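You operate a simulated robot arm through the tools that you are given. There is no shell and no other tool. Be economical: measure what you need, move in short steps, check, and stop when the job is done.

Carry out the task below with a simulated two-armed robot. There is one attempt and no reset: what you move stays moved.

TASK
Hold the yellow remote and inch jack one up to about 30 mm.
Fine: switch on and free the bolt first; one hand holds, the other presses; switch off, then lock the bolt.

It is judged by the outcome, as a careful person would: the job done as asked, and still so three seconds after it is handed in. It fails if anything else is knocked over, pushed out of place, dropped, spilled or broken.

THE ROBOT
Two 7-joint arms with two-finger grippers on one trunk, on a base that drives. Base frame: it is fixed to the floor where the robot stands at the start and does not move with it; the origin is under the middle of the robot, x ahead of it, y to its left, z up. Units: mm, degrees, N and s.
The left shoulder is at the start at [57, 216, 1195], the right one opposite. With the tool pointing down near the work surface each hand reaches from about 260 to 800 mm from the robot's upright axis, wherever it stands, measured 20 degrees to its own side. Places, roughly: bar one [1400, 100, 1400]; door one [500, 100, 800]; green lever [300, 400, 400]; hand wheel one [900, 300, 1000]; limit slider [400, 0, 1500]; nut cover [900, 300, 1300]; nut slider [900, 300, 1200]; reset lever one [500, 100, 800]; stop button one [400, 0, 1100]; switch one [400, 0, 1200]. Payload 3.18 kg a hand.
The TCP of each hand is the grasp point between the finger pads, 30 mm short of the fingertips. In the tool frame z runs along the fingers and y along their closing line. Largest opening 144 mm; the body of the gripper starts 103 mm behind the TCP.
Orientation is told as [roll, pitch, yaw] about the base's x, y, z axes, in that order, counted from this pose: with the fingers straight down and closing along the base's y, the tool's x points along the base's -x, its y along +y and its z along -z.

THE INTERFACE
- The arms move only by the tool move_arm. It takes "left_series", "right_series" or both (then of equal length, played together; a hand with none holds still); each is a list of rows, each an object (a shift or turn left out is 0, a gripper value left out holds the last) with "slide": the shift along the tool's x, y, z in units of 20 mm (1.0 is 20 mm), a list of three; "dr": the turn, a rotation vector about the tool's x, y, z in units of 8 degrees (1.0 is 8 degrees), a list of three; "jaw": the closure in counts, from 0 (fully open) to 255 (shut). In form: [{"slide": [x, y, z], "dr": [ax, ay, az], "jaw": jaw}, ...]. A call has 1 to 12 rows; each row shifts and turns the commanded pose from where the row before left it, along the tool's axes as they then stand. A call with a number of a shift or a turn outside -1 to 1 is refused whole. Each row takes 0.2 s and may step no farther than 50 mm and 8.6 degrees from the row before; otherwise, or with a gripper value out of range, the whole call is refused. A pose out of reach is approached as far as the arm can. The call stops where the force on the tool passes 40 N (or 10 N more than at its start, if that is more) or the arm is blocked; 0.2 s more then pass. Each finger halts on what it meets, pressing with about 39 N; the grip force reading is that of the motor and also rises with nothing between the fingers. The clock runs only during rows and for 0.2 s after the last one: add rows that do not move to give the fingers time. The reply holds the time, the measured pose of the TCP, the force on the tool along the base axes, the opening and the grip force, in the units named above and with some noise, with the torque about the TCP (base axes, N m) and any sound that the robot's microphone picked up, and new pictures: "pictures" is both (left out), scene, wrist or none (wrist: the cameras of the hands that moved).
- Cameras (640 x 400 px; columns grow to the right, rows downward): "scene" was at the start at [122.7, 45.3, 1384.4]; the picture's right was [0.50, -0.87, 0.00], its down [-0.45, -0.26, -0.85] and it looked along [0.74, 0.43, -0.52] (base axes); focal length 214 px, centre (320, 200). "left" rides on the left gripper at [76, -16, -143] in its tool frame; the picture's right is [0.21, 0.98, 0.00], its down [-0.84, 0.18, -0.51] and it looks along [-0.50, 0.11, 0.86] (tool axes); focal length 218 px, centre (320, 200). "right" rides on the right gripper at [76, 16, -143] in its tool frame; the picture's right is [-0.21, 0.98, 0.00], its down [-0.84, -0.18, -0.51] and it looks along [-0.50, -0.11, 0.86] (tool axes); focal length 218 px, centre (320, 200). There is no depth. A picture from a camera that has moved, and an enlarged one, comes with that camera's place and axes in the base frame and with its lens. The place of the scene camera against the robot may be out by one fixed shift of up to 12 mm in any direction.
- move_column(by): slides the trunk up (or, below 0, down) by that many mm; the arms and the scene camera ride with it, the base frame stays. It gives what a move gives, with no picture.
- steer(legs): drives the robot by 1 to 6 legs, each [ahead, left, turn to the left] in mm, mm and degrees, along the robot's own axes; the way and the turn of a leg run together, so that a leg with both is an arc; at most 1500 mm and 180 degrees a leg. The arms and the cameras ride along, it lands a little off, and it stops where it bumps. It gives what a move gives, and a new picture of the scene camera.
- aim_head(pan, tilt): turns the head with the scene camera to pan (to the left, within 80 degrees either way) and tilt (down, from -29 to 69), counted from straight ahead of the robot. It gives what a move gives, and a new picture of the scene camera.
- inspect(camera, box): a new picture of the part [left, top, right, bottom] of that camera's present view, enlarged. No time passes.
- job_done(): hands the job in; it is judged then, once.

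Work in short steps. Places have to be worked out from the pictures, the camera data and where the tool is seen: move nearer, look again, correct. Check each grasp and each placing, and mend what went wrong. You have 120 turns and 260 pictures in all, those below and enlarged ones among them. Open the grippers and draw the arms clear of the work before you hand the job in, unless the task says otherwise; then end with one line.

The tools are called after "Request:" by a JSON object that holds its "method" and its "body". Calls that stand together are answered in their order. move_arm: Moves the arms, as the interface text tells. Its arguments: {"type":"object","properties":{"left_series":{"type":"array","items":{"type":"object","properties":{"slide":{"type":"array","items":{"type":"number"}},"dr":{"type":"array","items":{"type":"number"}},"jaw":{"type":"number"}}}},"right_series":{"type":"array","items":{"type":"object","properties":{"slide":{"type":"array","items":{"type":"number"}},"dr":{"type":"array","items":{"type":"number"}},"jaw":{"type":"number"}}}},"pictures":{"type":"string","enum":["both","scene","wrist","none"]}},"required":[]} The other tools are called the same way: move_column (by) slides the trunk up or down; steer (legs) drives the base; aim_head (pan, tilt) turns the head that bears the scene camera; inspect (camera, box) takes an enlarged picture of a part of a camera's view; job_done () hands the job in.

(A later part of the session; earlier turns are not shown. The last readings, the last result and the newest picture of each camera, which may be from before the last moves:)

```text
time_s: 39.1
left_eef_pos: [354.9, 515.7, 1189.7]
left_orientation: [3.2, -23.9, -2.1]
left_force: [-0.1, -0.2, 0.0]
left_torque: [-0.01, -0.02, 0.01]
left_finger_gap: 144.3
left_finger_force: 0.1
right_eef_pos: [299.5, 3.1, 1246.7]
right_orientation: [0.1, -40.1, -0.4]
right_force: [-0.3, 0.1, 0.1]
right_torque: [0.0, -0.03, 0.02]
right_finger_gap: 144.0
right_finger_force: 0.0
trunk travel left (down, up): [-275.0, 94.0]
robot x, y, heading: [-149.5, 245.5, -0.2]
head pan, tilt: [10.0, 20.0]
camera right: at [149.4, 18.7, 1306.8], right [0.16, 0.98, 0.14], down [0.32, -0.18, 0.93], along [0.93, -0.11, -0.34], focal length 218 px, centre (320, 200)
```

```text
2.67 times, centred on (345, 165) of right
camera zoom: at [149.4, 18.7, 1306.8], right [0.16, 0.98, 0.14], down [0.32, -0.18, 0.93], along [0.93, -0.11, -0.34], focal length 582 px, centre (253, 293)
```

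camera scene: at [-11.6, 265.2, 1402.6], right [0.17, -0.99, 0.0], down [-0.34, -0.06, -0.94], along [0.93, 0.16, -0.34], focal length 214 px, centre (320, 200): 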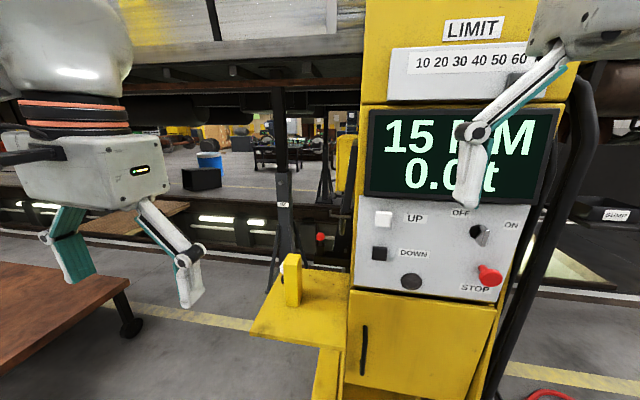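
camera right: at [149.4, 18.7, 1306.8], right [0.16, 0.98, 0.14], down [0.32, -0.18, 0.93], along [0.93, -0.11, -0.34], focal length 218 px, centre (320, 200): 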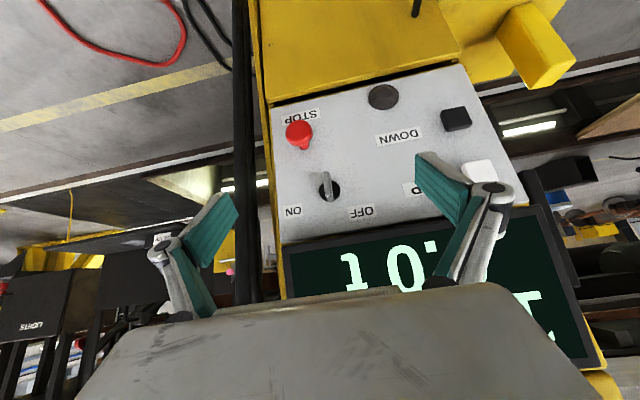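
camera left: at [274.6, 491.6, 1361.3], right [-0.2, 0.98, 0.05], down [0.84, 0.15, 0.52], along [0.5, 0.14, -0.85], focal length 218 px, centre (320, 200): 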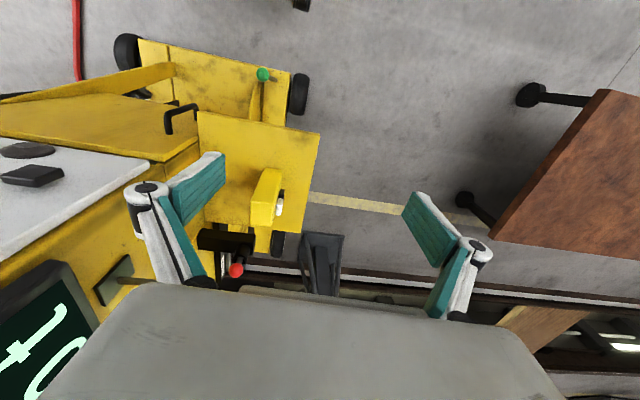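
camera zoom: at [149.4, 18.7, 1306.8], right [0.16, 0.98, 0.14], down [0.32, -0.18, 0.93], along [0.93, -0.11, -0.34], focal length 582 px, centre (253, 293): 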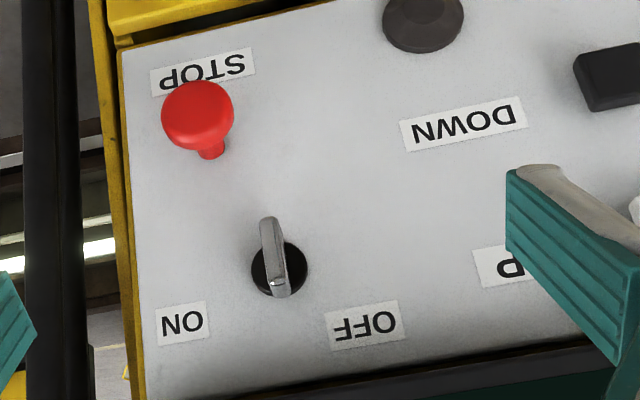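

The paddle is vertical (OFF) and ON is a quarter turn clockwise to the right. I turn the right hand to point straight at the panel.

Request:
{"method": "move_arm", "body": {"right_series": [{"dr": [0, -1, 0]}, {"dr": [0, -1, 0]}, {"dr": [0, -1, 0]}, {"dr": [0, -1, 0]}, {"dr": [0, -1, 0]}, {"dr": [0, -1, 0]}, {"dr": [0, -0.25, 0]}, {"slide": [1, 0, 0]}, {"slide": [1, 0, 0]}, {"slide": [1, 0, 0]}], "pictures": "both"}}

```text
time_s: 41.3
left_eef_pos: [355.2, 516.8, 1189.3]
left_orientation: [3.2, -23.9, -2.0]
left_force: [-0.2, 0.4, 0.4]
left_torque: [0.02, 0.0, 0.01]
left_finger_gap: 144.0
left_finger_force: 0.1
right_eef_pos: [386.2, 31.7, 1310.8]
right_orientation: [-1.1, -84.7, 1.2]
right_force: [-0.5, -0.4, 0.6]
right_torque: [0.0, -0.01, -0.05]
right_finger_gap: 144.2
right_finger_force: 0.1
right hand out of reach, approached as far as the arm can: row 2, 3, 4, 5, 6, 7, 8, 9, 10
trunk travel left (down, up): [-275.0, 94.0]
robot x, y, heading: [-146.7, 248.1, -0.4]
head pan, tilt: [10.0, 20.0]
camera scene: at [-11.8, 265.5, 1402.6], right [0.17, -0.99, 0.0], down [-0.34, -0.06, -0.94], along [0.93, 0.16, -0.34], focal length 214 px, centre (320, 200)
camera right: at [236.8, 47.6, 1247.8], right [0.02, 0.98, 0.21], down [-0.43, -0.18, 0.89], along [0.9, -0.1, 0.41], focal length 218 px, centre (320, 200)
```

scene: 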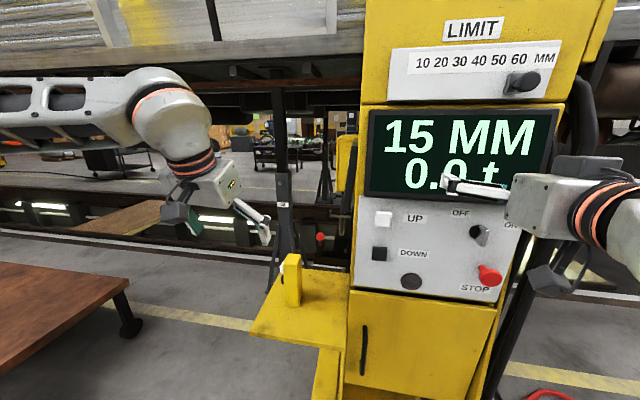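
right: 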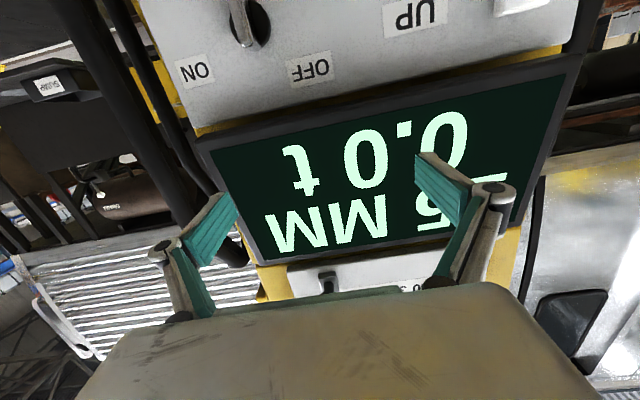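

The wrist is cramped; I back the robot by 130 mm to give the arm room.

Request:
{"method": "steer", "body": {"legs": [[-130, 0, 0]]}}

Request:
{"method": "move_arm", "body": {"right_series": [{"slide": [1, -0.6, 0], "dr": [0, -0.6, 0]}, {"slide": [1, -0.6, 0]}, {"slide": [1, -0.6, 0]}, {"slide": [1, 0, 0]}, {"slide": [1, 0, 0]}, {"slide": [1, 0, 0]}], "pictures": "both"}}

```text
time_s: 42.6
left_eef_pos: [225.0, 517.1, 1188.7]
left_orientation: [3.2, -23.8, -2.1]
left_force: [-0.6, 0.2, 0.4]
left_torque: [0.01, -0.01, 0.03]
left_finger_gap: 143.9
left_finger_force: 0.0
right_eef_pos: [256.9, 32.9, 1310.8]
right_orientation: [-0.9, -84.7, 1.0]
right_force: [-1.0, -0.5, 0.5]
right_torque: [0.03, -0.03, 0.02]
right_finger_gap: 144.0
right_finger_force: 0.2
trunk travel left (down, up): [-275.0, 94.0]
robot x, y, heading: [-278.5, 248.5, -0.2]
head pan, tilt: [10.0, 20.0]
camera scene: at [-141.7, 265.8, 1402.7], right [0.17, -0.99, 0.0], down [-0.34, -0.06, -0.94], along [0.93, 0.16, -0.34], focal length 214 px, centre (320, 200)
```

scene: 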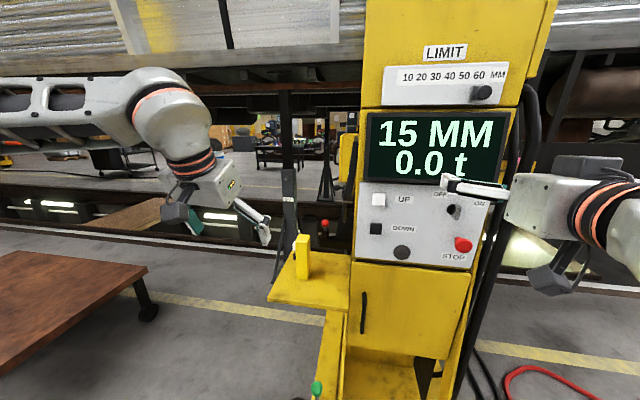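

```text
time_s: 44.0
left_eef_pos: [225.4, 517.4, 1189.2]
left_orientation: [3.3, -23.9, -2.1]
left_force: [-0.6, -0.2, 0.0]
left_torque: [0.0, -0.05, 0.0]
left_finger_gap: 143.9
left_finger_force: 0.0
right_eef_pos: [262.3, 35.8, 1303.8]
right_orientation: [-1.1, -84.6, 1.3]
right_force: [-0.4, 0.1, 0.2]
right_torque: [0.01, -0.02, 0.0]
right_finger_gap: 143.8
right_finger_force: 0.0
right hand out of reach, approached as far as the arm can: row 1, 2, 3, 4, 5, 6
trunk travel left (down, up): [-275.0, 94.0]
robot x, y, heading: [-280.2, 248.2, -0.2]
head pan, tilt: [10.0, 20.0]
camera scene: at [-140.8, 266.4, 1402.6], right [0.17, -0.99, 0.0], down [-0.34, -0.06, -0.94], along [0.93, 0.16, -0.34], focal length 214 px, centre (320, 200)
camera right: at [111.6, 50.1, 1241.0], right [0.02, 0.98, 0.21], down [-0.43, -0.18, 0.89], along [0.9, -0.1, 0.41], focal length 218 px, centre (320, 200)
```

scene: 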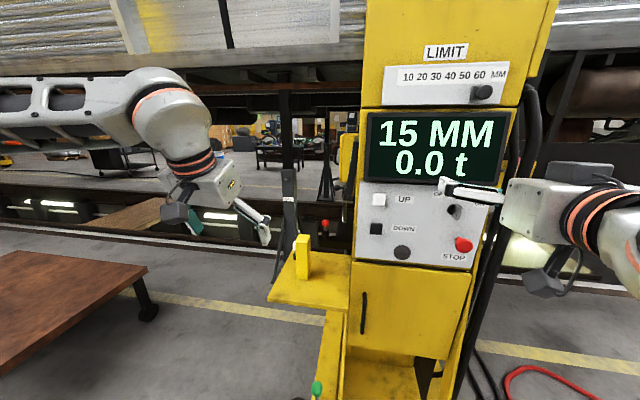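
right: 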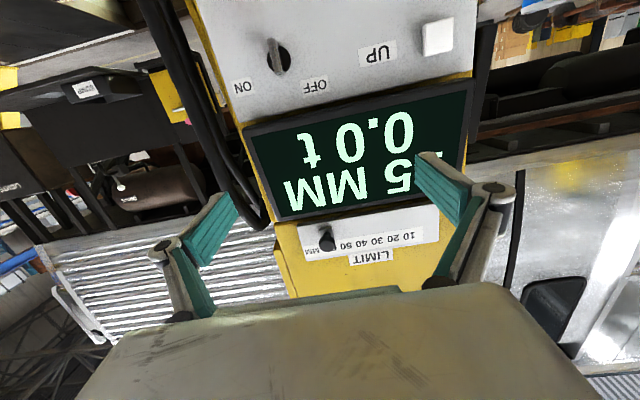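

Now I extend forward first, then down to the switch height.

Request:
{"method": "move_arm", "body": {"right_series": [{"slide": [0, 0, 1]}, {"slide": [0, 0, 1]}, {"slide": [0, 0, 1]}, {"slide": [0, 0, 1]}, {"slide": [1, -0.6, 0]}, {"slide": [1, -0.6, 0]}, {"slide": [1, -0.6, 0]}, {"slide": [1, 0, 0]}, {"slide": [1, 0, 0]}, {"slide": [1, 0, 0]}], "pictures": "both"}}

```text
time_s: 46.2
left_eef_pos: [224.7, 517.5, 1190.2]
left_orientation: [3.3, -23.8, -2.0]
left_force: [0.9, -0.2, 0.1]
left_torque: [0.02, -0.02, -0.01]
left_finger_gap: 144.3
left_finger_force: 0.1
right_eef_pos: [311.9, 55.0, 1298.5]
right_orientation: [-1.5, -84.1, 1.3]
right_force: [-0.2, 0.1, 0.5]
right_torque: [-0.04, -0.01, 0.01]
right_finger_gap: 144.2
right_finger_force: 0.0
right hand out of reach, approached as far as the arm can: row 2, 3, 4, 5, 6, 7, 8, 9, 10
trunk travel left (down, up): [-275.0, 94.0]
robot x, y, heading: [-277.6, 249.8, -0.0]
head pan, tilt: [10.0, 20.0]
camera scene: at [-140.4, 266.4, 1402.6], right [0.17, -0.99, 0.0], down [-0.34, -0.06, -0.94], along [0.93, 0.16, -0.34], focal length 214 px, centre (320, 200)
camera right: at [161.2, 70.1, 1236.9], right [0.02, 0.98, 0.21], down [-0.42, -0.18, 0.89], along [0.91, -0.11, 0.41], focal length 218 px, centre (320, 200)
```

scene: 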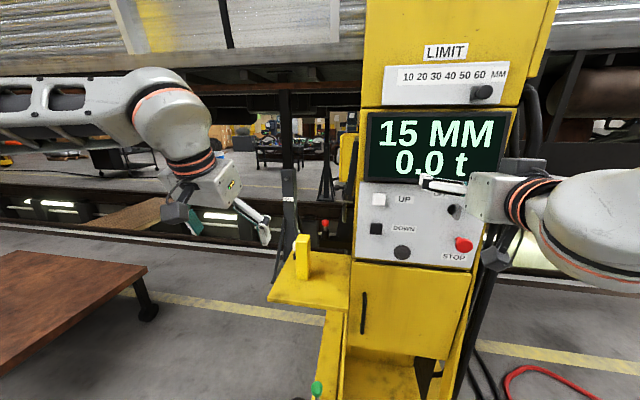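
right: 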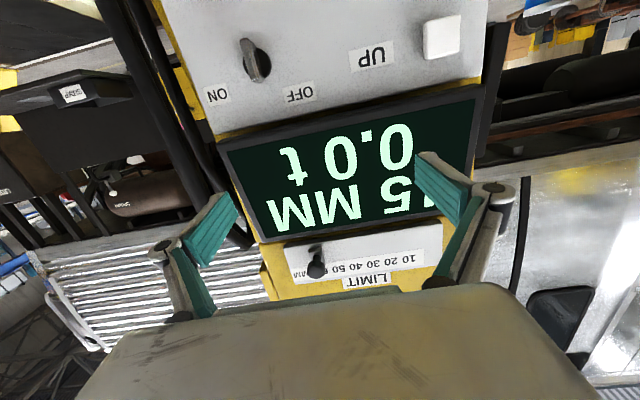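

Lower hand heights are infeasible in this pose relative to the shoulder, so lowering the trunk carries the hand down instead.

Request:
{"method": "move_column", "body": {"by": -120}}

Request:
{"method": "move_arm", "body": {"right_series": [{"slide": [0, -1, 0]}, {"slide": [0, -1, 0]}, {"slide": [0, -1, 0]}], "pictures": "both"}}

```text
time_s: 47.7
left_eef_pos: [224.4, 518.6, 1070.4]
left_orientation: [3.2, -24.1, -2.0]
left_force: [-0.9, 0.0, -0.6]
left_torque: [0.01, -0.02, 0.02]
left_finger_gap: 143.8
left_finger_force: 0.0
right_eef_pos: [371.6, 54.2, 1041.0]
right_orientation: [-0.2, -69.8, 0.0]
right_force: [-1.1, 0.1, 0.3]
right_torque: [-0.01, 0.01, -0.01]
right_finger_gap: 143.9
right_finger_force: 0.1
trunk travel left (down, up): [-155.0, 214.0]
robot x, y, heading: [-276.6, 249.7, -0.0]
head pan, tilt: [10.0, 20.0]
```

```text
time_s: 48.5
left_eef_pos: [226.0, 517.5, 1068.4]
left_orientation: [3.2, -23.9, -2.0]
left_force: [-0.2, -0.1, -0.7]
left_torque: [0.0, -0.03, 0.01]
left_finger_gap: 144.1
left_finger_force: 0.0
right_eef_pos: [375.0, -1.3, 1049.8]
right_orientation: [-0.3, -69.0, 0.1]
right_force: [0.0, -0.5, 0.0]
right_torque: [0.02, -0.02, -0.01]
right_finger_gap: 144.1
right_finger_force: 0.1
right hand out of reach, approached as far as the arm can: row 1, 2, 3
trunk travel left (down, up): [-155.0, 214.0]
robot x, y, heading: [-275.8, 247.5, -0.3]
head pan, tilt: [10.0, 20.0]
camera scene: at [-53.0, 264.6, 1275.4], right [0.17, -0.99, 0.0], down [-0.34, -0.06, -0.94], along [0.93, 0.16, -0.34], focal length 214 px, centre (320, 200)
camera right: at [213.1, 14.5, 1030.7], right [0.08, 0.98, 0.19], down [-0.17, -0.18, 0.97], along [0.98, -0.11, 0.15], focal length 218 px, centre (320, 200)
```

scene: 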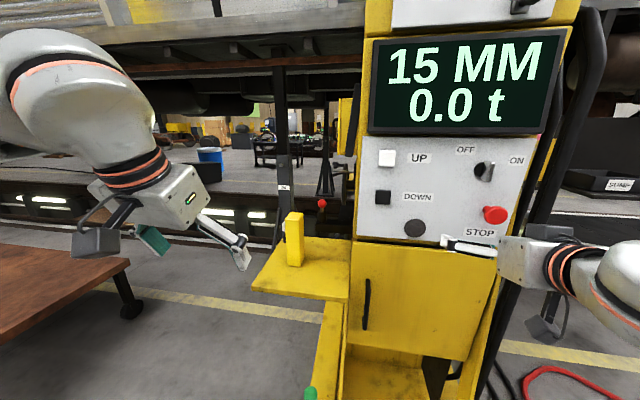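
right: 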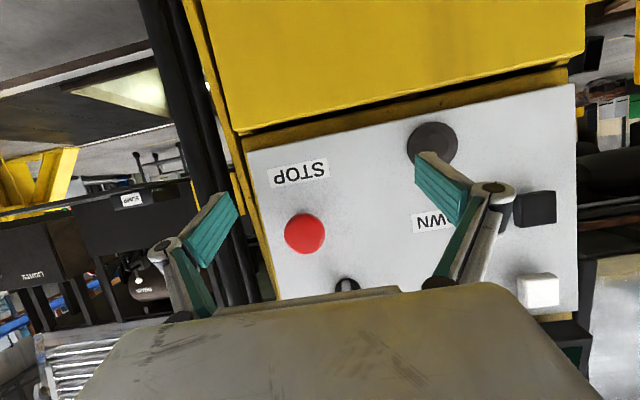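

The hand followed the remembered command downwards. I back it off from the panel first, then raise it and level it, checking reach.

Request:
{"method": "move_arm", "body": {"right_series": [{"slide": [0, 0, -1]}, {"slide": [0, 0, -1]}, {"slide": [0, 0, -1]}, {"slide": [-0.93, 0, -0.36]}, {"slide": [-0.93, 0, -0.36]}, {"slide": [-0.93, 0, -0.36]}, {"slide": [-0.93, 0, -0.36]}, {"slide": [-0.93, 0, -0.36]}], "pictures": "none"}}

Request:
{"method": "move_arm", "body": {"right_series": [{"dr": [0, -0.9, 0]}, {"dr": [0, -0.9, 0]}, {"dr": [0, -0.8, 0]}], "pictures": "both"}}

```text
time_s: 50.3
left_eef_pos: [225.5, 518.0, 1068.4]
left_orientation: [3.2, -23.9, -1.9]
left_force: [0.6, -1.0, 0.7]
left_torque: [0.02, 0.01, -0.01]
left_finger_gap: 143.9
left_finger_force: 0.1
right_eef_pos: [323.9, 1.0, 1176.5]
right_orientation: [-0.2, -69.6, 0.0]
right_force: [0.4, -0.9, -0.3]
right_torque: [-0.01, -0.01, 0.01]
right_finger_gap: 143.9
right_finger_force: 0.0
right hand out of reach, approached as far as the arm can: row 3
trunk travel left (down, up): [-155.0, 214.0]
robot x, y, heading: [-274.3, 255.6, -0.3]
head pan, tilt: [10.0, 20.0]
```

```text
time_s: 51.1
left_eef_pos: [225.4, 517.5, 1070.0]
left_orientation: [3.2, -23.8, -1.9]
left_force: [0.4, 0.1, 0.3]
left_torque: [0.0, 0.04, -0.02]
left_finger_gap: 144.0
left_finger_force: 0.0
right_eef_pos: [325.5, -0.6, 1175.6]
right_orientation: [-0.3, -80.5, 0.3]
right_force: [0.0, -0.3, 0.1]
right_torque: [-0.01, -0.04, -0.03]
right_finger_gap: 143.9
right_finger_force: 0.0
right hand out of reach, approached as far as the arm can: row 2, 3
trunk travel left (down, up): [-155.0, 214.0]
robot x, y, heading: [-282.2, 252.9, -0.2]
head pan, tilt: [10.0, 20.0]
camera scene: at [-53.1, 265.3, 1275.4], right [0.17, -0.99, 0.0], down [-0.34, -0.06, -0.94], along [0.93, 0.16, -0.34], focal length 214 px, centre (320, 200)
camera right: at [171.2, 16.1, 1123.0], right [0.04, 0.98, 0.2], down [-0.36, -0.18, 0.92], along [0.93, -0.11, 0.35], focal length 218 px, centre (320, 200)
```

scene: 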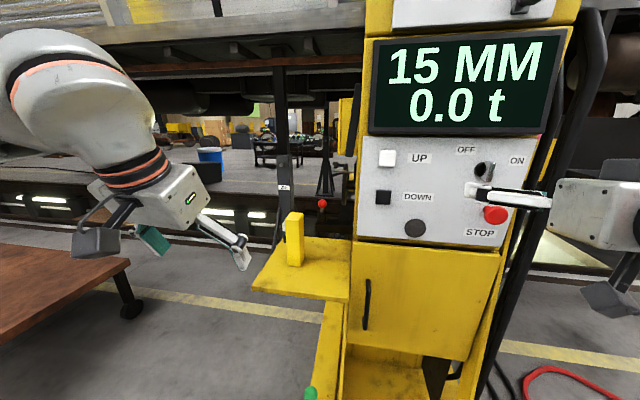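
right: 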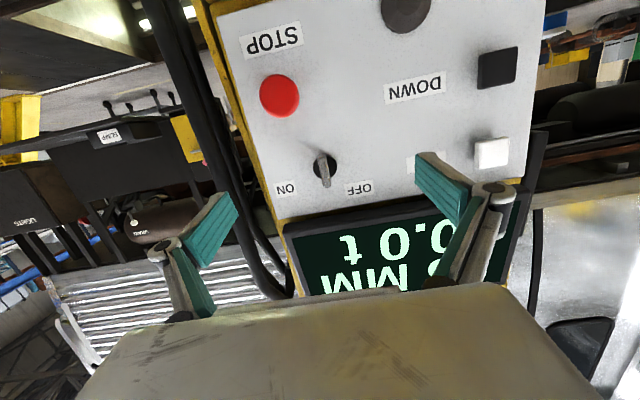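

The hand is nearly level now (-80°). I partly close the fingers and inspect to centre on the paddle.

Request:
{"method": "move_arm", "body": {"right_series": [{"jaw": 165}, {}, {}], "pictures": "none"}}

Request:
{"method": "inspect", "body": {"camera": "right", "box": [240, 60, 440, 240]}}

Request:
{"method": "inspect", "body": {"camera": "scene", "box": [420, 120, 560, 240]}}

```text
time_s: 51.9
left_eef_pos: [225.2, 517.3, 1069.4]
left_orientation: [3.2, -23.8, -2.0]
left_force: [0.9, -0.5, -0.4]
left_torque: [0.0, -0.04, 0.01]
left_finger_gap: 143.9
left_finger_force: 0.1
right_eef_pos: [325.4, -0.4, 1175.6]
right_orientation: [-0.5, -80.4, 0.4]
right_force: [0.1, 0.3, -0.8]
right_torque: [0.0, 0.02, -0.02]
right_finger_gap: 51.1
right_finger_force: 0.1
trunk travel left (down, up): [-155.0, 214.0]
robot x, y, heading: [-275.4, 246.9, -0.1]
head pan, tilt: [10.0, 20.0]
```

```text
2.22 times, centred on (340, 150) of right
camera zoom: at [171.2, 16.3, 1123.0], right [0.04, 0.98, 0.2], down [-0.36, -0.18, 0.92], along [0.93, -0.11, 0.35], focal length 485 px, centre (276, 311)
```

zoom: 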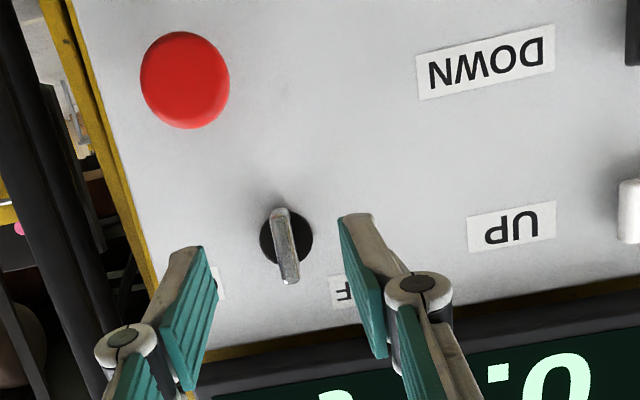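

```text
3.33 times, centred on (490, 180) of scene
camera zoom: at [-53.1, 265.4, 1275.4], right [0.17, -0.99, 0.0], down [-0.34, -0.06, -0.94], along [0.93, 0.16, -0.34], focal length 715 px, centre (-247, 267)
```

zoom: 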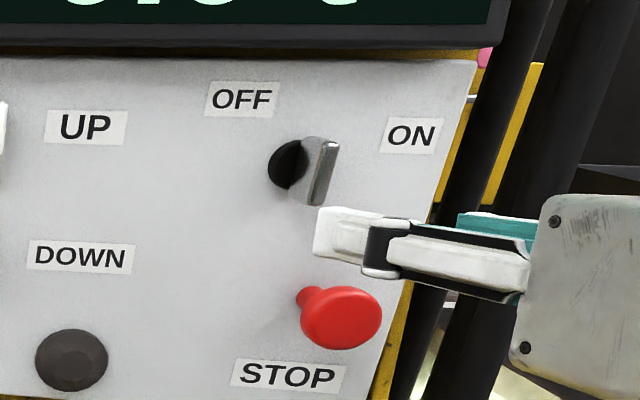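

Hub measured at [457, -2, 1185]; the paddle is vertical. I advance to the paddle with TCP at about [420, -2, 1185].

Request:
{"method": "move_arm", "body": {"right_series": [{"slide": [-0.26, 0, 0.92]}, {"slide": [-0.26, 0, 0.92]}, {"slide": [-0.26, 0, 0.92]}, {"slide": [-0.26, 0, 0.92]}, {"slide": [-0.26, -0.08, 0.92]}], "pictures": "both"}}

```text
time_s: 53.1
left_eef_pos: [225.6, 517.7, 1069.6]
left_orientation: [3.2, -23.9, -2.0]
left_force: [0.1, 0.3, 0.7]
left_torque: [0.01, -0.02, -0.01]
left_finger_gap: 144.1
left_finger_force: 0.0
right_eef_pos: [421.3, 0.3, 1184.0]
right_orientation: [-0.6, -80.4, 0.5]
right_force: [0.4, -0.1, -0.2]
right_torque: [-0.02, -0.01, 0.01]
right_finger_gap: 50.6
right_finger_force: 0.1
trunk travel left (down, up): [-155.0, 214.0]
robot x, y, heading: [-276.9, 253.8, -0.1]
head pan, tilt: [10.0, 20.0]
camera scene: at [-52.5, 265.4, 1275.2], right [0.17, -0.99, 0.0], down [-0.34, -0.06, -0.94], along [0.93, 0.16, -0.34], focal length 214 px, centre (320, 200)
camera right: at [267.8, 15.2, 1132.6], right [0.04, 0.98, 0.2], down [-0.36, -0.18, 0.92], along [0.93, -0.11, 0.35], focal length 218 px, centre (320, 200)
```

scene: 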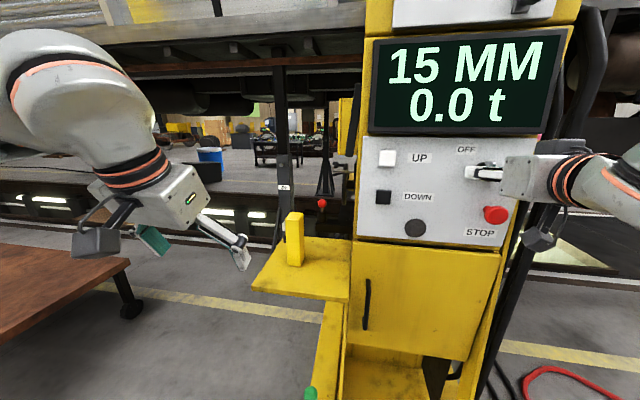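
right: 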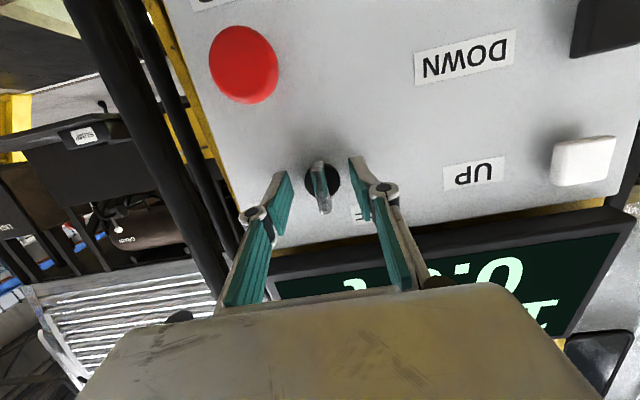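

The paddle is between the fingers. I close on it.

Request:
{"method": "move_arm", "body": {"right_series": [{"jaw": 220}, {"jaw": 255}, {}, {}], "pictures": "wrist"}}

```text
time_s: 54.1
left_eef_pos: [225.7, 517.7, 1069.2]
left_orientation: [3.3, -23.8, -2.0]
left_force: [-0.2, -0.3, 0.6]
left_torque: [0.0, -0.01, 0.06]
left_finger_gap: 143.5
left_finger_force: 0.1
right_eef_pos: [421.0, -0.8, 1185.1]
right_orientation: [-0.7, -80.5, 0.6]
right_force: [1.0, 2.4, 0.2]
right_torque: [0.07, -0.27, 0.11]
right_finger_gap: 10.8
right_finger_force: 40.9
trunk travel left (down, up): [-155.0, 214.0]
robot x, y, heading: [-283.8, 251.6, -0.1]
head pan, tilt: [10.0, 20.0]
camera right: at [267.2, 15.7, 1133.3], right [0.03, 0.98, 0.2], down [-0.36, -0.18, 0.92], along [0.93, -0.11, 0.35], focal length 218 px, centre (320, 200)
```

right: 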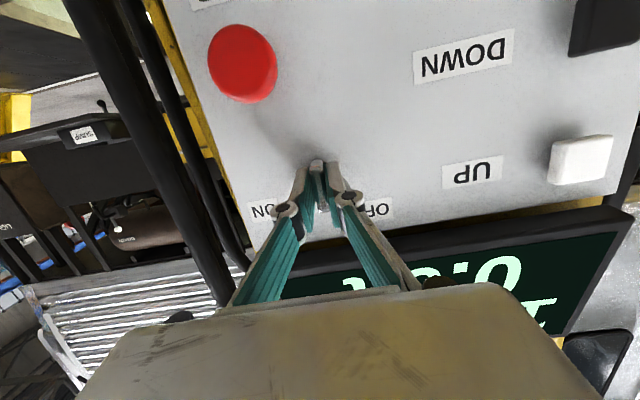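

Gripped (gap 10.8). I turn clockwise about the panel normal, 32° first.

Request:
{"method": "move_arm", "body": {"right_series": [{"dr": [-0.165, 0, 0.986]}, {"dr": [-0.165, 0, 0.986]}, {"dr": [-0.165, 0, 0.986]}, {"dr": [-0.165, 0, 0.986]}], "pictures": "wrist"}}

```text
time_s: 55.1
left_eef_pos: [225.5, 517.3, 1068.0]
left_orientation: [3.1, -23.8, -2.0]
left_force: [-0.6, 0.3, -0.6]
left_torque: [0.0, 0.0, 0.04]
left_finger_gap: 144.0
left_finger_force: 0.0
right_eef_pos: [420.5, 1.5, 1185.6]
right_orientation: [75.1, -56.6, -72.3]
right_force: [6.0, 5.5, 2.0]
right_torque: [-0.01, -0.36, -0.18]
right_finger_gap: 10.7
right_finger_force: 41.1
trunk travel left (down, up): [-155.0, 214.0]
robot x, y, heading: [-274.3, 243.4, 0.0]
head pan, tilt: [10.0, 20.0]
camera right: at [267.2, 40.7, 1149.9], right [0.04, 0.72, 0.69], down [-0.36, -0.64, 0.68], along [0.93, -0.27, 0.24], focal length 218 px, centre (320, 200)
```

right: 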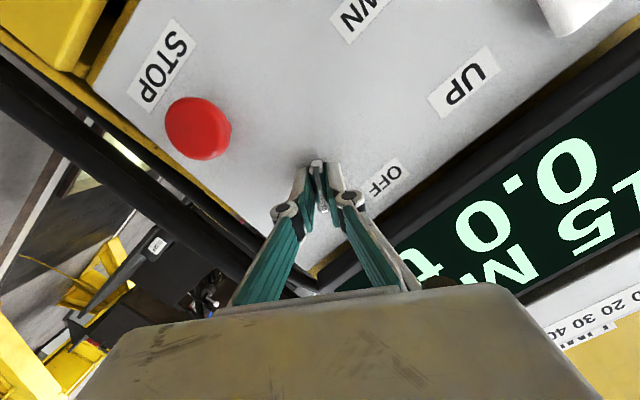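

It turns freely. I continue the turn.

Request:
{"method": "move_arm", "body": {"right_series": [{"dr": [-0.165, 0, 0.986]}, {"dr": [-0.165, 0, 0.986]}, {"dr": [-0.165, 0, 0.986]}, {"dr": [-0.165, 0, 0.986]}], "pictures": "both"}}

```text
time_s: 55.7
left_eef_pos: [227.1, 520.9, 1067.9]
left_orientation: [3.2, -23.7, -1.7]
left_force: [-0.3, 0.3, 0.0]
left_torque: [0.05, 0.01, 0.0]
left_finger_gap: 144.0
left_finger_force: 0.2
right_eef_pos: [420.6, -4.0, 1186.9]
right_orientation: [80.0, -45.7, -74.2]
right_force: [15.2, 14.2, 0.8]
right_torque: [0.06, 0.71, 0.79]
right_finger_gap: 11.0
right_finger_force: 41.5
right hand out of reach, approached as far as the arm can: row 1, 2
trunk travel left (down, up): [-155.0, 214.0]
robot x, y, heading: [-273.6, 249.5, 0.1]
head pan, tilt: [10.0, 20.0]
stopped in row 2 (right hand): the force on the tool passed its limit at 56 N (the readings are from after the stop); the commanded pose is now the measured one
camera scene: at [-50.3, 268.2, 1274.8], right [0.18, -0.98, 0.0], down [-0.34, -0.06, -0.94], along [0.92, 0.16, -0.34], focal length 214 px, centre (320, 200)
camera right: at [264.7, 38.5, 1160.5], right [0.02, 0.57, 0.82], down [-0.33, -0.77, 0.54], along [0.94, -0.28, 0.18], focal length 218 px, centre (320, 200)
```

scene: 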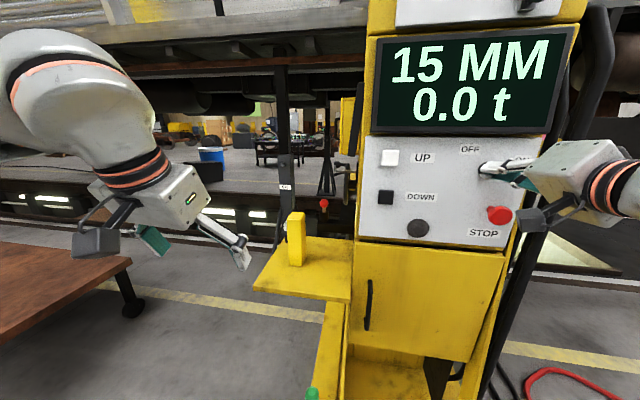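
right: 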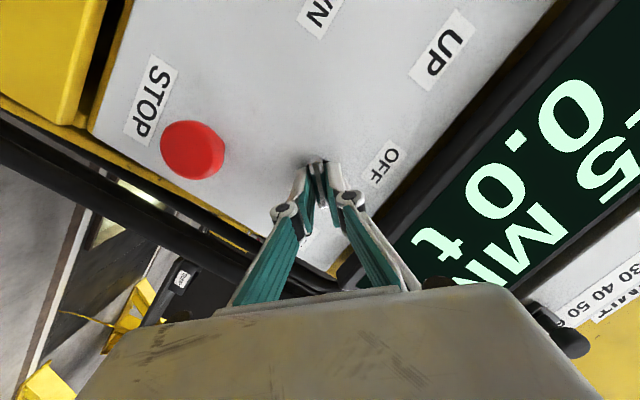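

It stopped about 43° round, at an arm limit. I release, withdraw slightly, and see the paddle.

Request:
{"method": "move_arm", "body": {"right_series": [{"jaw": 165}, {}, {"slide": [0, 0, -1]}, {"slide": [0, 0, -1]}, {"slide": [0, 0, -1]}], "pictures": "none"}}

Request:
{"method": "inspect", "body": {"camera": "right", "box": [200, 60, 440, 260]}}

Request:
{"method": "inspect", "body": {"camera": "scene", "box": [360, 120, 560, 260]}}

```text
time_s: 56.9
left_eef_pos: [224.6, 519.0, 1069.1]
left_orientation: [3.1, -23.9, -1.8]
left_force: [1.1, 0.5, 0.5]
left_torque: [0.01, 0.01, 0.0]
left_finger_gap: 144.2
left_finger_force: 0.0
right_eef_pos: [358.3, -18.4, 1196.9]
right_orientation: [80.2, -45.4, -74.8]
right_force: [0.3, 0.2, 0.4]
right_torque: [-0.02, -0.02, 0.02]
right_finger_gap: 50.8
right_finger_force: 0.0
trunk travel left (down, up): [-155.0, 214.0]
robot x, y, heading: [-280.6, 247.1, -0.0]
head pan, tilt: [10.0, 20.0]
```

```text
2.00 times, centred on (320, 160) of right
camera zoom: at [203.3, 26.0, 1169.2], right [0.02, 0.57, 0.82], down [-0.34, -0.77, 0.54], along [0.94, -0.29, 0.18], focal length 436 px, centre (320, 280)
```

zoom: 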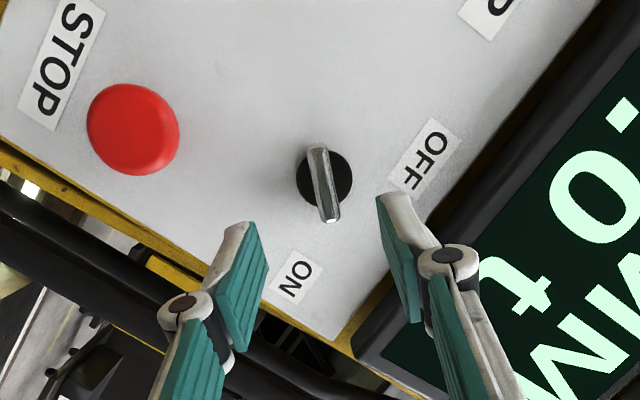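

```text
2.86 times, centred on (460, 190) of scene
camera zoom: at [-53.3, 266.4, 1275.5], right [0.17, -0.98, 0.0], down [-0.34, -0.06, -0.94], along [0.93, 0.16, -0.34], focal length 613 px, centre (-80, 229)
```

zoom: 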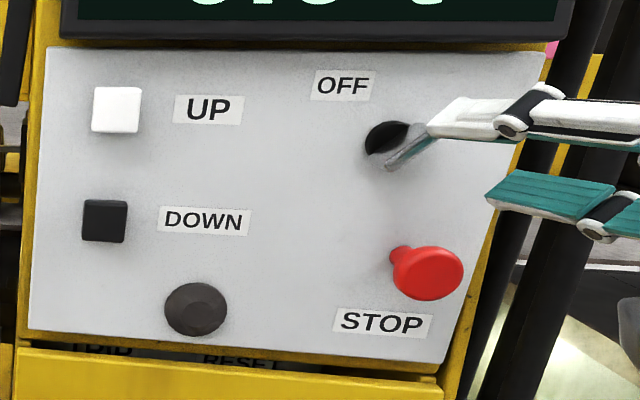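

The paddle is at about 45°, needs to go on toward ON. I'll close the fingers and use them as a stick, placing them above-left of the paddle's upper end.

Request:
{"method": "move_arm", "body": {"right_series": [{"slide": [-0.24, 0.65, 0], "jaw": 255}, {"slide": [-0.24, 0.65, 0]}, {}, {"slide": [0, 0, 1]}, {"slide": [0, 0, 1]}, {"slide": [0, 0, 1]}], "pictures": "wrist"}}

Request:
{"method": "inspect", "body": {"camera": "scene", "box": [360, 120, 560, 260]}}

```text
time_s: 58.3
left_eef_pos: [225.7, 519.3, 1068.1]
left_orientation: [3.2, -23.8, -1.8]
left_force: [-0.3, 0.5, -0.5]
left_torque: [-0.02, 0.0, -0.03]
left_finger_gap: 143.8
left_finger_force: 0.1
right_eef_pos: [419.9, 2.9, 1213.5]
right_orientation: [80.1, -45.5, -74.7]
right_force: [0.1, 0.7, 0.2]
right_torque: [0.02, -0.01, 0.07]
right_finger_gap: 0.0
right_finger_force: 30.7
trunk travel left (down, up): [-155.0, 214.0]
robot x, y, heading: [-280.9, 248.7, 0.2]
head pan, tilt: [10.0, 20.0]
camera right: at [264.6, 46.6, 1187.0], right [0.02, 0.57, 0.82], down [-0.34, -0.77, 0.54], along [0.94, -0.29, 0.18], focal length 218 px, centre (320, 200)
```

right: 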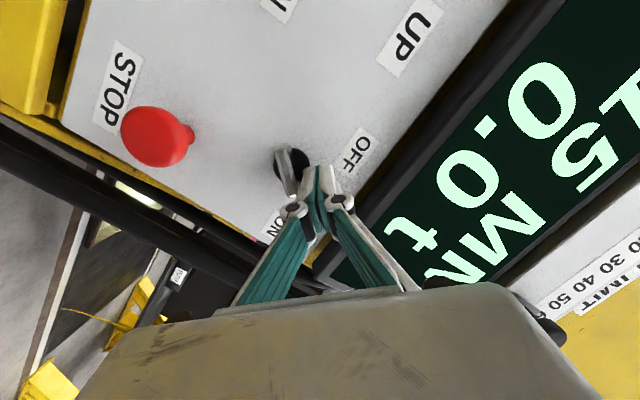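

```text
2.86 times, centred on (460, 190) of scene
camera zoom: at [-52.2, 266.7, 1275.1], right [0.17, -0.98, 0.0], down [-0.34, -0.06, -0.94], along [0.93, 0.16, -0.34], focal length 613 px, centre (-80, 229)
```

zoom: 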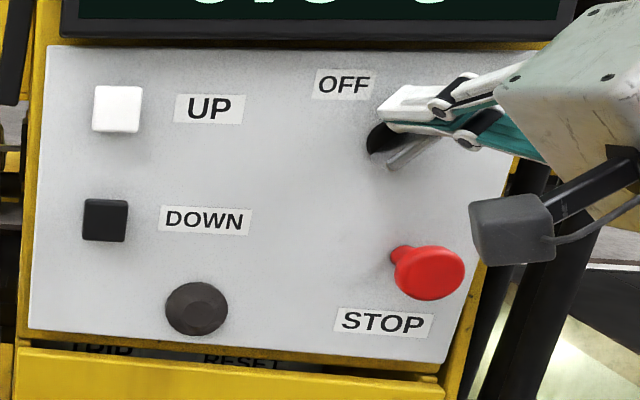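

Positioned above-left of the paddle's upper end. I push right-down to rotate it clockwise.

Request:
{"method": "move_arm", "body": {"right_series": [{"slide": [-0.06, -0.24, -0.02]}, {"slide": [-0.06, -0.24, -0.02]}, {"slide": [-0.06, -0.24, -0.02]}, {"slide": [-0.06, -0.24, -0.02]}, {"slide": [-0.06, -0.24, -0.02]}], "pictures": "wrist"}}

Request:
{"method": "inspect", "body": {"camera": "scene", "box": [360, 120, 560, 260]}}

```text
time_s: 59.5
left_eef_pos: [224.2, 521.6, 1068.2]
left_orientation: [3.2, -24.0, -1.7]
left_force: [0.4, -0.1, 0.1]
left_torque: [0.04, 0.0, 0.01]
left_finger_gap: 143.8
left_finger_force: 0.0
right_eef_pos: [417.4, -5.1, 1211.8]
right_orientation: [81.7, -46.3, -74.7]
right_force: [0.8, 12.3, 9.9]
right_torque: [0.22, -0.11, 0.17]
right_finger_gap: 0.0
right_finger_force: 30.6
trunk travel left (down, up): [-155.0, 214.0]
robot x, y, heading: [-277.9, 249.9, 0.2]
head pan, tilt: [10.0, 20.0]
stopped in row 5 (right hand): the force on the tool passed its limit at 43 N (the readings are from after the stop); the commanded pose is now the measured one
camera right: at [261.4, 34.4, 1180.7], right [-0.01, 0.57, 0.82], down [-0.34, -0.78, 0.54], along [0.94, -0.27, 0.2], focal length 218 px, centre (320, 200)
```

right: 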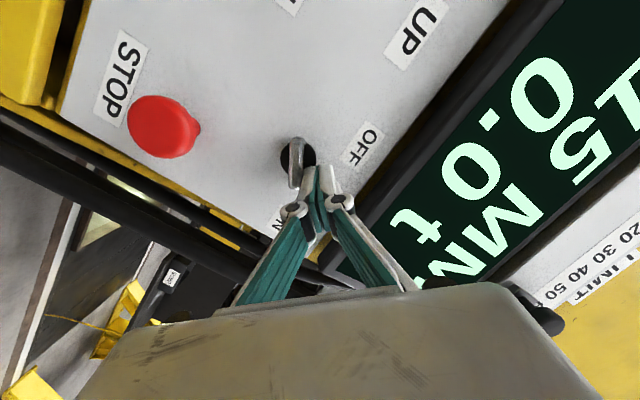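

```text
2.86 times, centred on (460, 190) of scene
camera zoom: at [-52.9, 268.6, 1275.4], right [0.18, -0.98, 0.0], down [-0.34, -0.06, -0.94], along [0.93, 0.17, -0.34], focal length 613 px, centre (-80, 229)
```

zoom: 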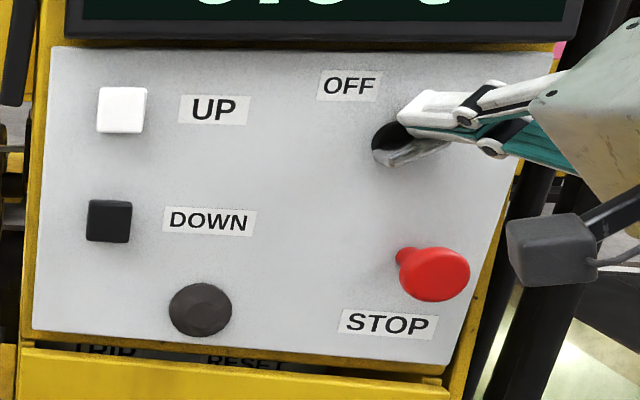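

Force limit reached while the paddle moved somewhat. I back off to view its angle.

Request:
{"method": "move_arm", "body": {"right_series": [{"slide": [0, 0.5, 0]}, {"slide": [0, 0, -1]}, {"slide": [0, 0, -1]}, {"slide": [0, 0, -1]}, {"slide": [0, 0, -1]}], "pictures": "none"}}

Request:
{"method": "inspect", "body": {"camera": "right", "box": [200, 60, 440, 260]}}

Request:
{"method": "inspect", "body": {"camera": "scene", "box": [440, 140, 540, 220]}}

```text
time_s: 60.6
left_eef_pos: [224.6, 520.9, 1070.3]
left_orientation: [3.2, -23.9, -1.7]
left_force: [0.7, 0.1, 1.1]
left_torque: [0.03, 0.03, -0.01]
left_finger_gap: 144.0
left_finger_force: 0.0
right_eef_pos: [337.3, -14.2, 1224.0]
right_orientation: [81.2, -45.9, -74.8]
right_force: [-0.6, -0.2, 0.6]
right_torque: [-0.01, 0.04, -0.01]
right_finger_gap: 0.0
right_finger_force: 30.4
trunk travel left (down, up): [-155.0, 214.0]
robot x, y, heading: [-274.4, 249.5, 0.1]
head pan, tilt: [10.0, 20.0]
```

```text
2.00 times, centred on (320, 160) of right
camera zoom: at [182.9, 26.3, 1195.1], right [0.0, 0.57, 0.82], down [-0.34, -0.77, 0.54], along [0.94, -0.28, 0.19], focal length 436 px, centre (320, 280)
```

zoom: 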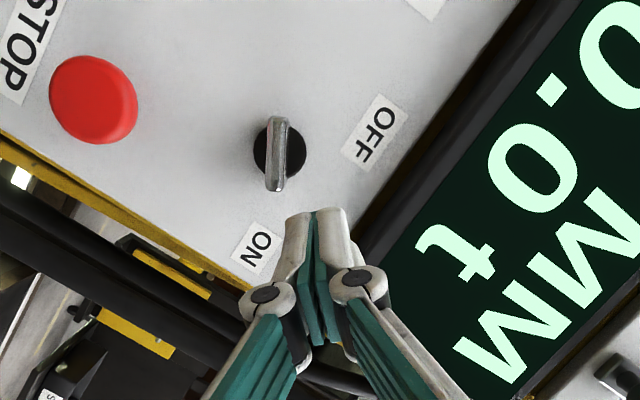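

```text
5.00 times, centred on (490, 180) of scene
camera zoom: at [-53.2, 267.5, 1275.5], right [0.18, -0.98, 0.0], down [-0.34, -0.06, -0.94], along [0.93, 0.17, -0.34], focal length 1072 px, centre (-530, 300)
```

zoom: 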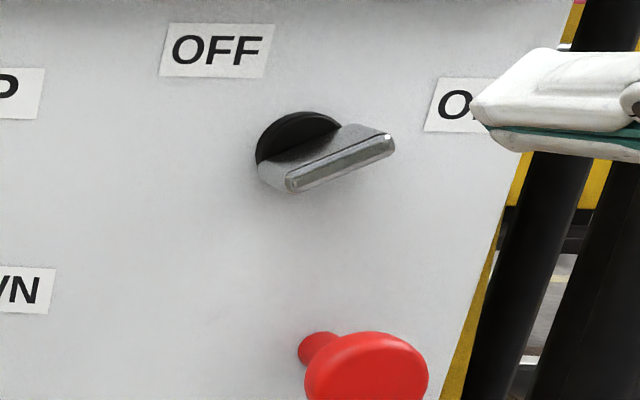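

The pointer dot now aims roughly at ON (~65° from vertical). I check it is at its stop by pressing straight down on the pointer end.

Request:
{"method": "move_arm", "body": {"right_series": [{"slide": [-0.6, -0.26, 0]}, {"slide": [-0.6, -0.26, 0]}, {"slide": [0, 0, 1]}, {"slide": [0, 0, 1]}, {"slide": [0, 0, 1]}, {"slide": [0, 0, 1]}, {"slide": [0.11, -0.1, 0.02]}, {"slide": [0.11, -0.1, 0.02]}, {"slide": [0.11, -0.1, 0.02]}, {"slide": [0.11, -0.1, 0.02]}, {"slide": [0.11, -0.1, 0.02]}], "pictures": "wrist"}}

Request:
{"method": "inspect", "body": {"camera": "scene", "box": [440, 140, 540, 220]}}

```text
time_s: 63.0
left_eef_pos: [224.6, 520.7, 1068.8]
left_orientation: [3.2, -23.8, -1.8]
left_force: [0.4, 0.1, -0.4]
left_torque: [-0.03, 0.04, 0.0]
left_finger_gap: 144.2
left_finger_force: 0.0
right_eef_pos: [421.7, -26.3, 1211.9]
right_orientation: [81.4, -45.8, -75.0]
right_force: [0.2, -2.0, 3.9]
right_torque: [0.02, -0.05, -0.05]
right_finger_gap: 0.2
right_finger_force: 30.9
trunk travel left (down, up): [-155.0, 214.0]
robot x, y, heading: [-273.7, 251.1, 0.1]
head pan, tilt: [10.0, 20.0]
camera right: at [266.0, 14.8, 1182.2], right [0.0, 0.57, 0.82], down [-0.34, -0.77, 0.53], along [0.94, -0.28, 0.19], focal length 218 px, centre (320, 200)
```

right: 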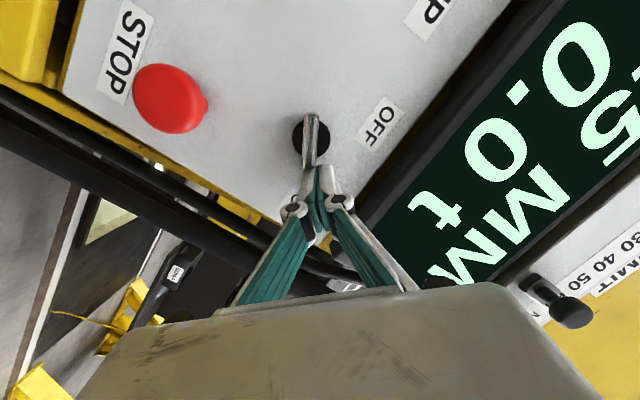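

```text
5.00 times, centred on (490, 180) of scene
camera zoom: at [-53.3, 267.3, 1275.7], right [0.18, -0.98, 0.0], down [-0.34, -0.06, -0.94], along [0.93, 0.17, -0.34], focal length 1072 px, centre (-530, 300)
```

zoom: 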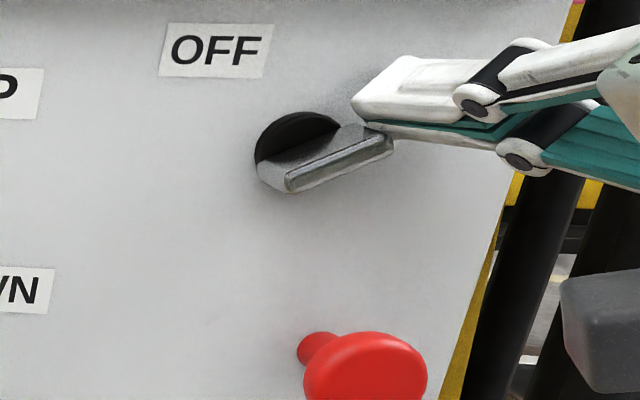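

Now just touching the end. I press down a little more.

Request:
{"method": "move_arm", "body": {"right_series": [{"slide": [0.11, -0.1, 0.02]}, {"slide": [0.11, -0.1, 0.02]}, {"slide": [0.11, -0.1, 0.02]}, {"slide": [0.11, -0.1, 0.02]}, {"slide": [0.11, -0.1, 0.02]}], "pictures": "none"}}

Request:
{"method": "inspect", "body": {"camera": "scene", "box": [440, 140, 540, 220]}}

```text
time_s: 64.3
left_eef_pos: [224.6, 519.3, 1067.0]
left_orientation: [3.1, -23.7, -1.9]
left_force: [-0.4, -0.5, 0.1]
left_torque: [0.0, 0.0, -0.01]
left_finger_gap: 144.1
left_finger_force: 0.1
right_eef_pos: [422.2, -30.5, 1207.0]
right_orientation: [83.4, -46.3, -76.8]
right_force: [-2.7, -4.3, 11.7]
right_torque: [0.15, -0.24, -0.04]
right_finger_gap: 0.0
right_finger_force: 30.3
trunk travel left (down, up): [-155.0, 214.0]
robot x, y, heading: [-275.3, 249.0, 0.2]
head pan, tilt: [10.0, 20.0]
stopped in row 5 (right hand): the force on the tool passed its limit at 41 N (the readings are from after the stop); the commanded pose is now the measured one
```

```text
5.00 times, centred on (490, 180) of scene
camera zoom: at [-52.8, 267.2, 1274.7], right [0.17, -0.98, 0.0], down [-0.34, -0.06, -0.94], along [0.93, 0.16, -0.34], focal length 1072 px, centre (-530, 300)
```

zoom: 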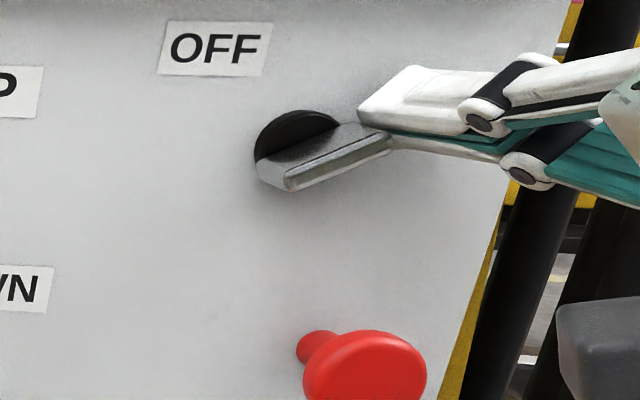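

The paddle is at its hard stop pointing to ON: switch on. I withdraw the right hand and fold both hands back before driving round to the remote's side.

Request:
{"method": "move_arm", "body": {"right_series": [{"slide": [-0.3, 0.3, 0]}, {"slide": [0, 0, -1]}, {"slide": [0, 0, -1]}, {"slide": [0, 0, -1]}, {"slide": [0, 0, -1]}, {"slide": [0, 0, -1]}], "left_series": [{"slide": [0.9, 0, 0]}, {"slide": [0.9, 0, 0]}, {"slide": [0.9, 0, 0]}, {"slide": [0.9, 0, 0]}, {}, {}], "pictures": "scene"}}

```text
time_s: 65.7
left_eef_pos: [157.8, 522.7, 1039.6]
left_orientation: [3.2, -23.9, -1.7]
left_force: [0.7, 0.1, 0.3]
left_torque: [-0.01, -0.04, 0.01]
left_finger_gap: 144.0
left_finger_force: 0.2
right_eef_pos: [324.2, -43.9, 1220.5]
right_orientation: [82.8, -46.1, -76.2]
right_force: [0.2, 0.0, 0.4]
right_torque: [0.0, 0.04, -0.02]
right_finger_gap: 0.2
right_finger_force: 30.7
trunk travel left (down, up): [-155.0, 214.0]
robot x, y, heading: [-273.2, 252.5, 0.1]
head pan, tilt: [10.0, 20.0]
camera scene: at [-53.2, 267.3, 1275.6], right [0.18, -0.98, 0.0], down [-0.34, -0.06, -0.94], along [0.93, 0.17, -0.34], focal length 214 px, centre (320, 200)
```

scene: 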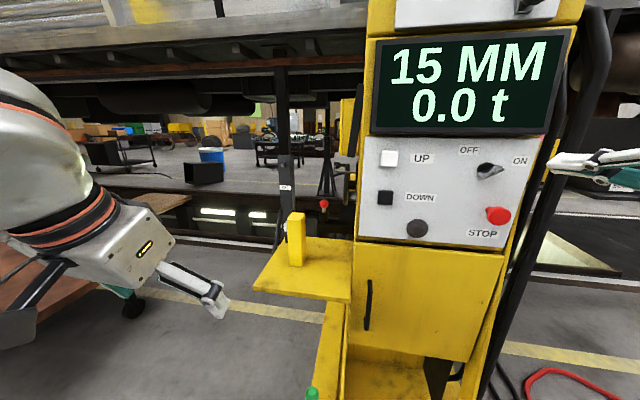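

Before driving left I check the floor on that side.

Request:
{"method": "aim_head", "body": {"pan": 75, "tilt": 35}}

```text
time_s: 67.1
left_eef_pos: [157.9, 523.9, 1038.9]
left_orientation: [3.2, -23.8, -1.8]
left_force: [0.3, -0.4, -0.2]
left_torque: [-0.01, 0.04, -0.02]
left_finger_gap: 143.9
left_finger_force: 0.1
right_eef_pos: [324.7, -43.7, 1222.9]
right_orientation: [82.7, -46.1, -76.2]
right_force: [0.8, 0.3, 0.1]
right_torque: [0.0, 0.0, -0.02]
right_finger_gap: 0.1
right_finger_force: 31.2
trunk travel left (down, up): [-155.0, 214.0]
robot x, y, heading: [-276.9, 249.6, 0.1]
head pan, tilt: [75.0, 35.0]
camera scene: at [-121.7, 336.2, 1251.6], right [0.97, -0.26, 0.0], down [-0.15, -0.55, -0.82], along [0.21, 0.79, -0.57], focal length 214 px, centre (320, 200)
```

scene: 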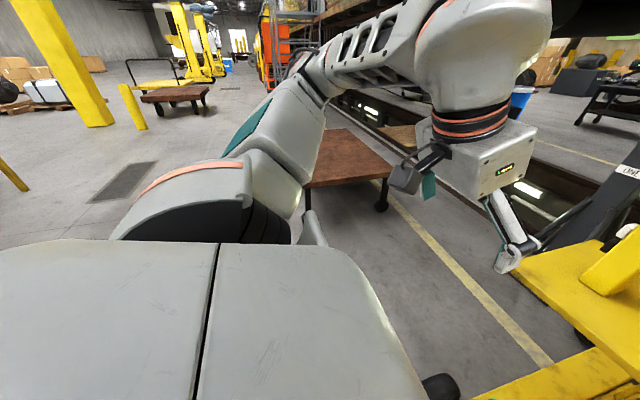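

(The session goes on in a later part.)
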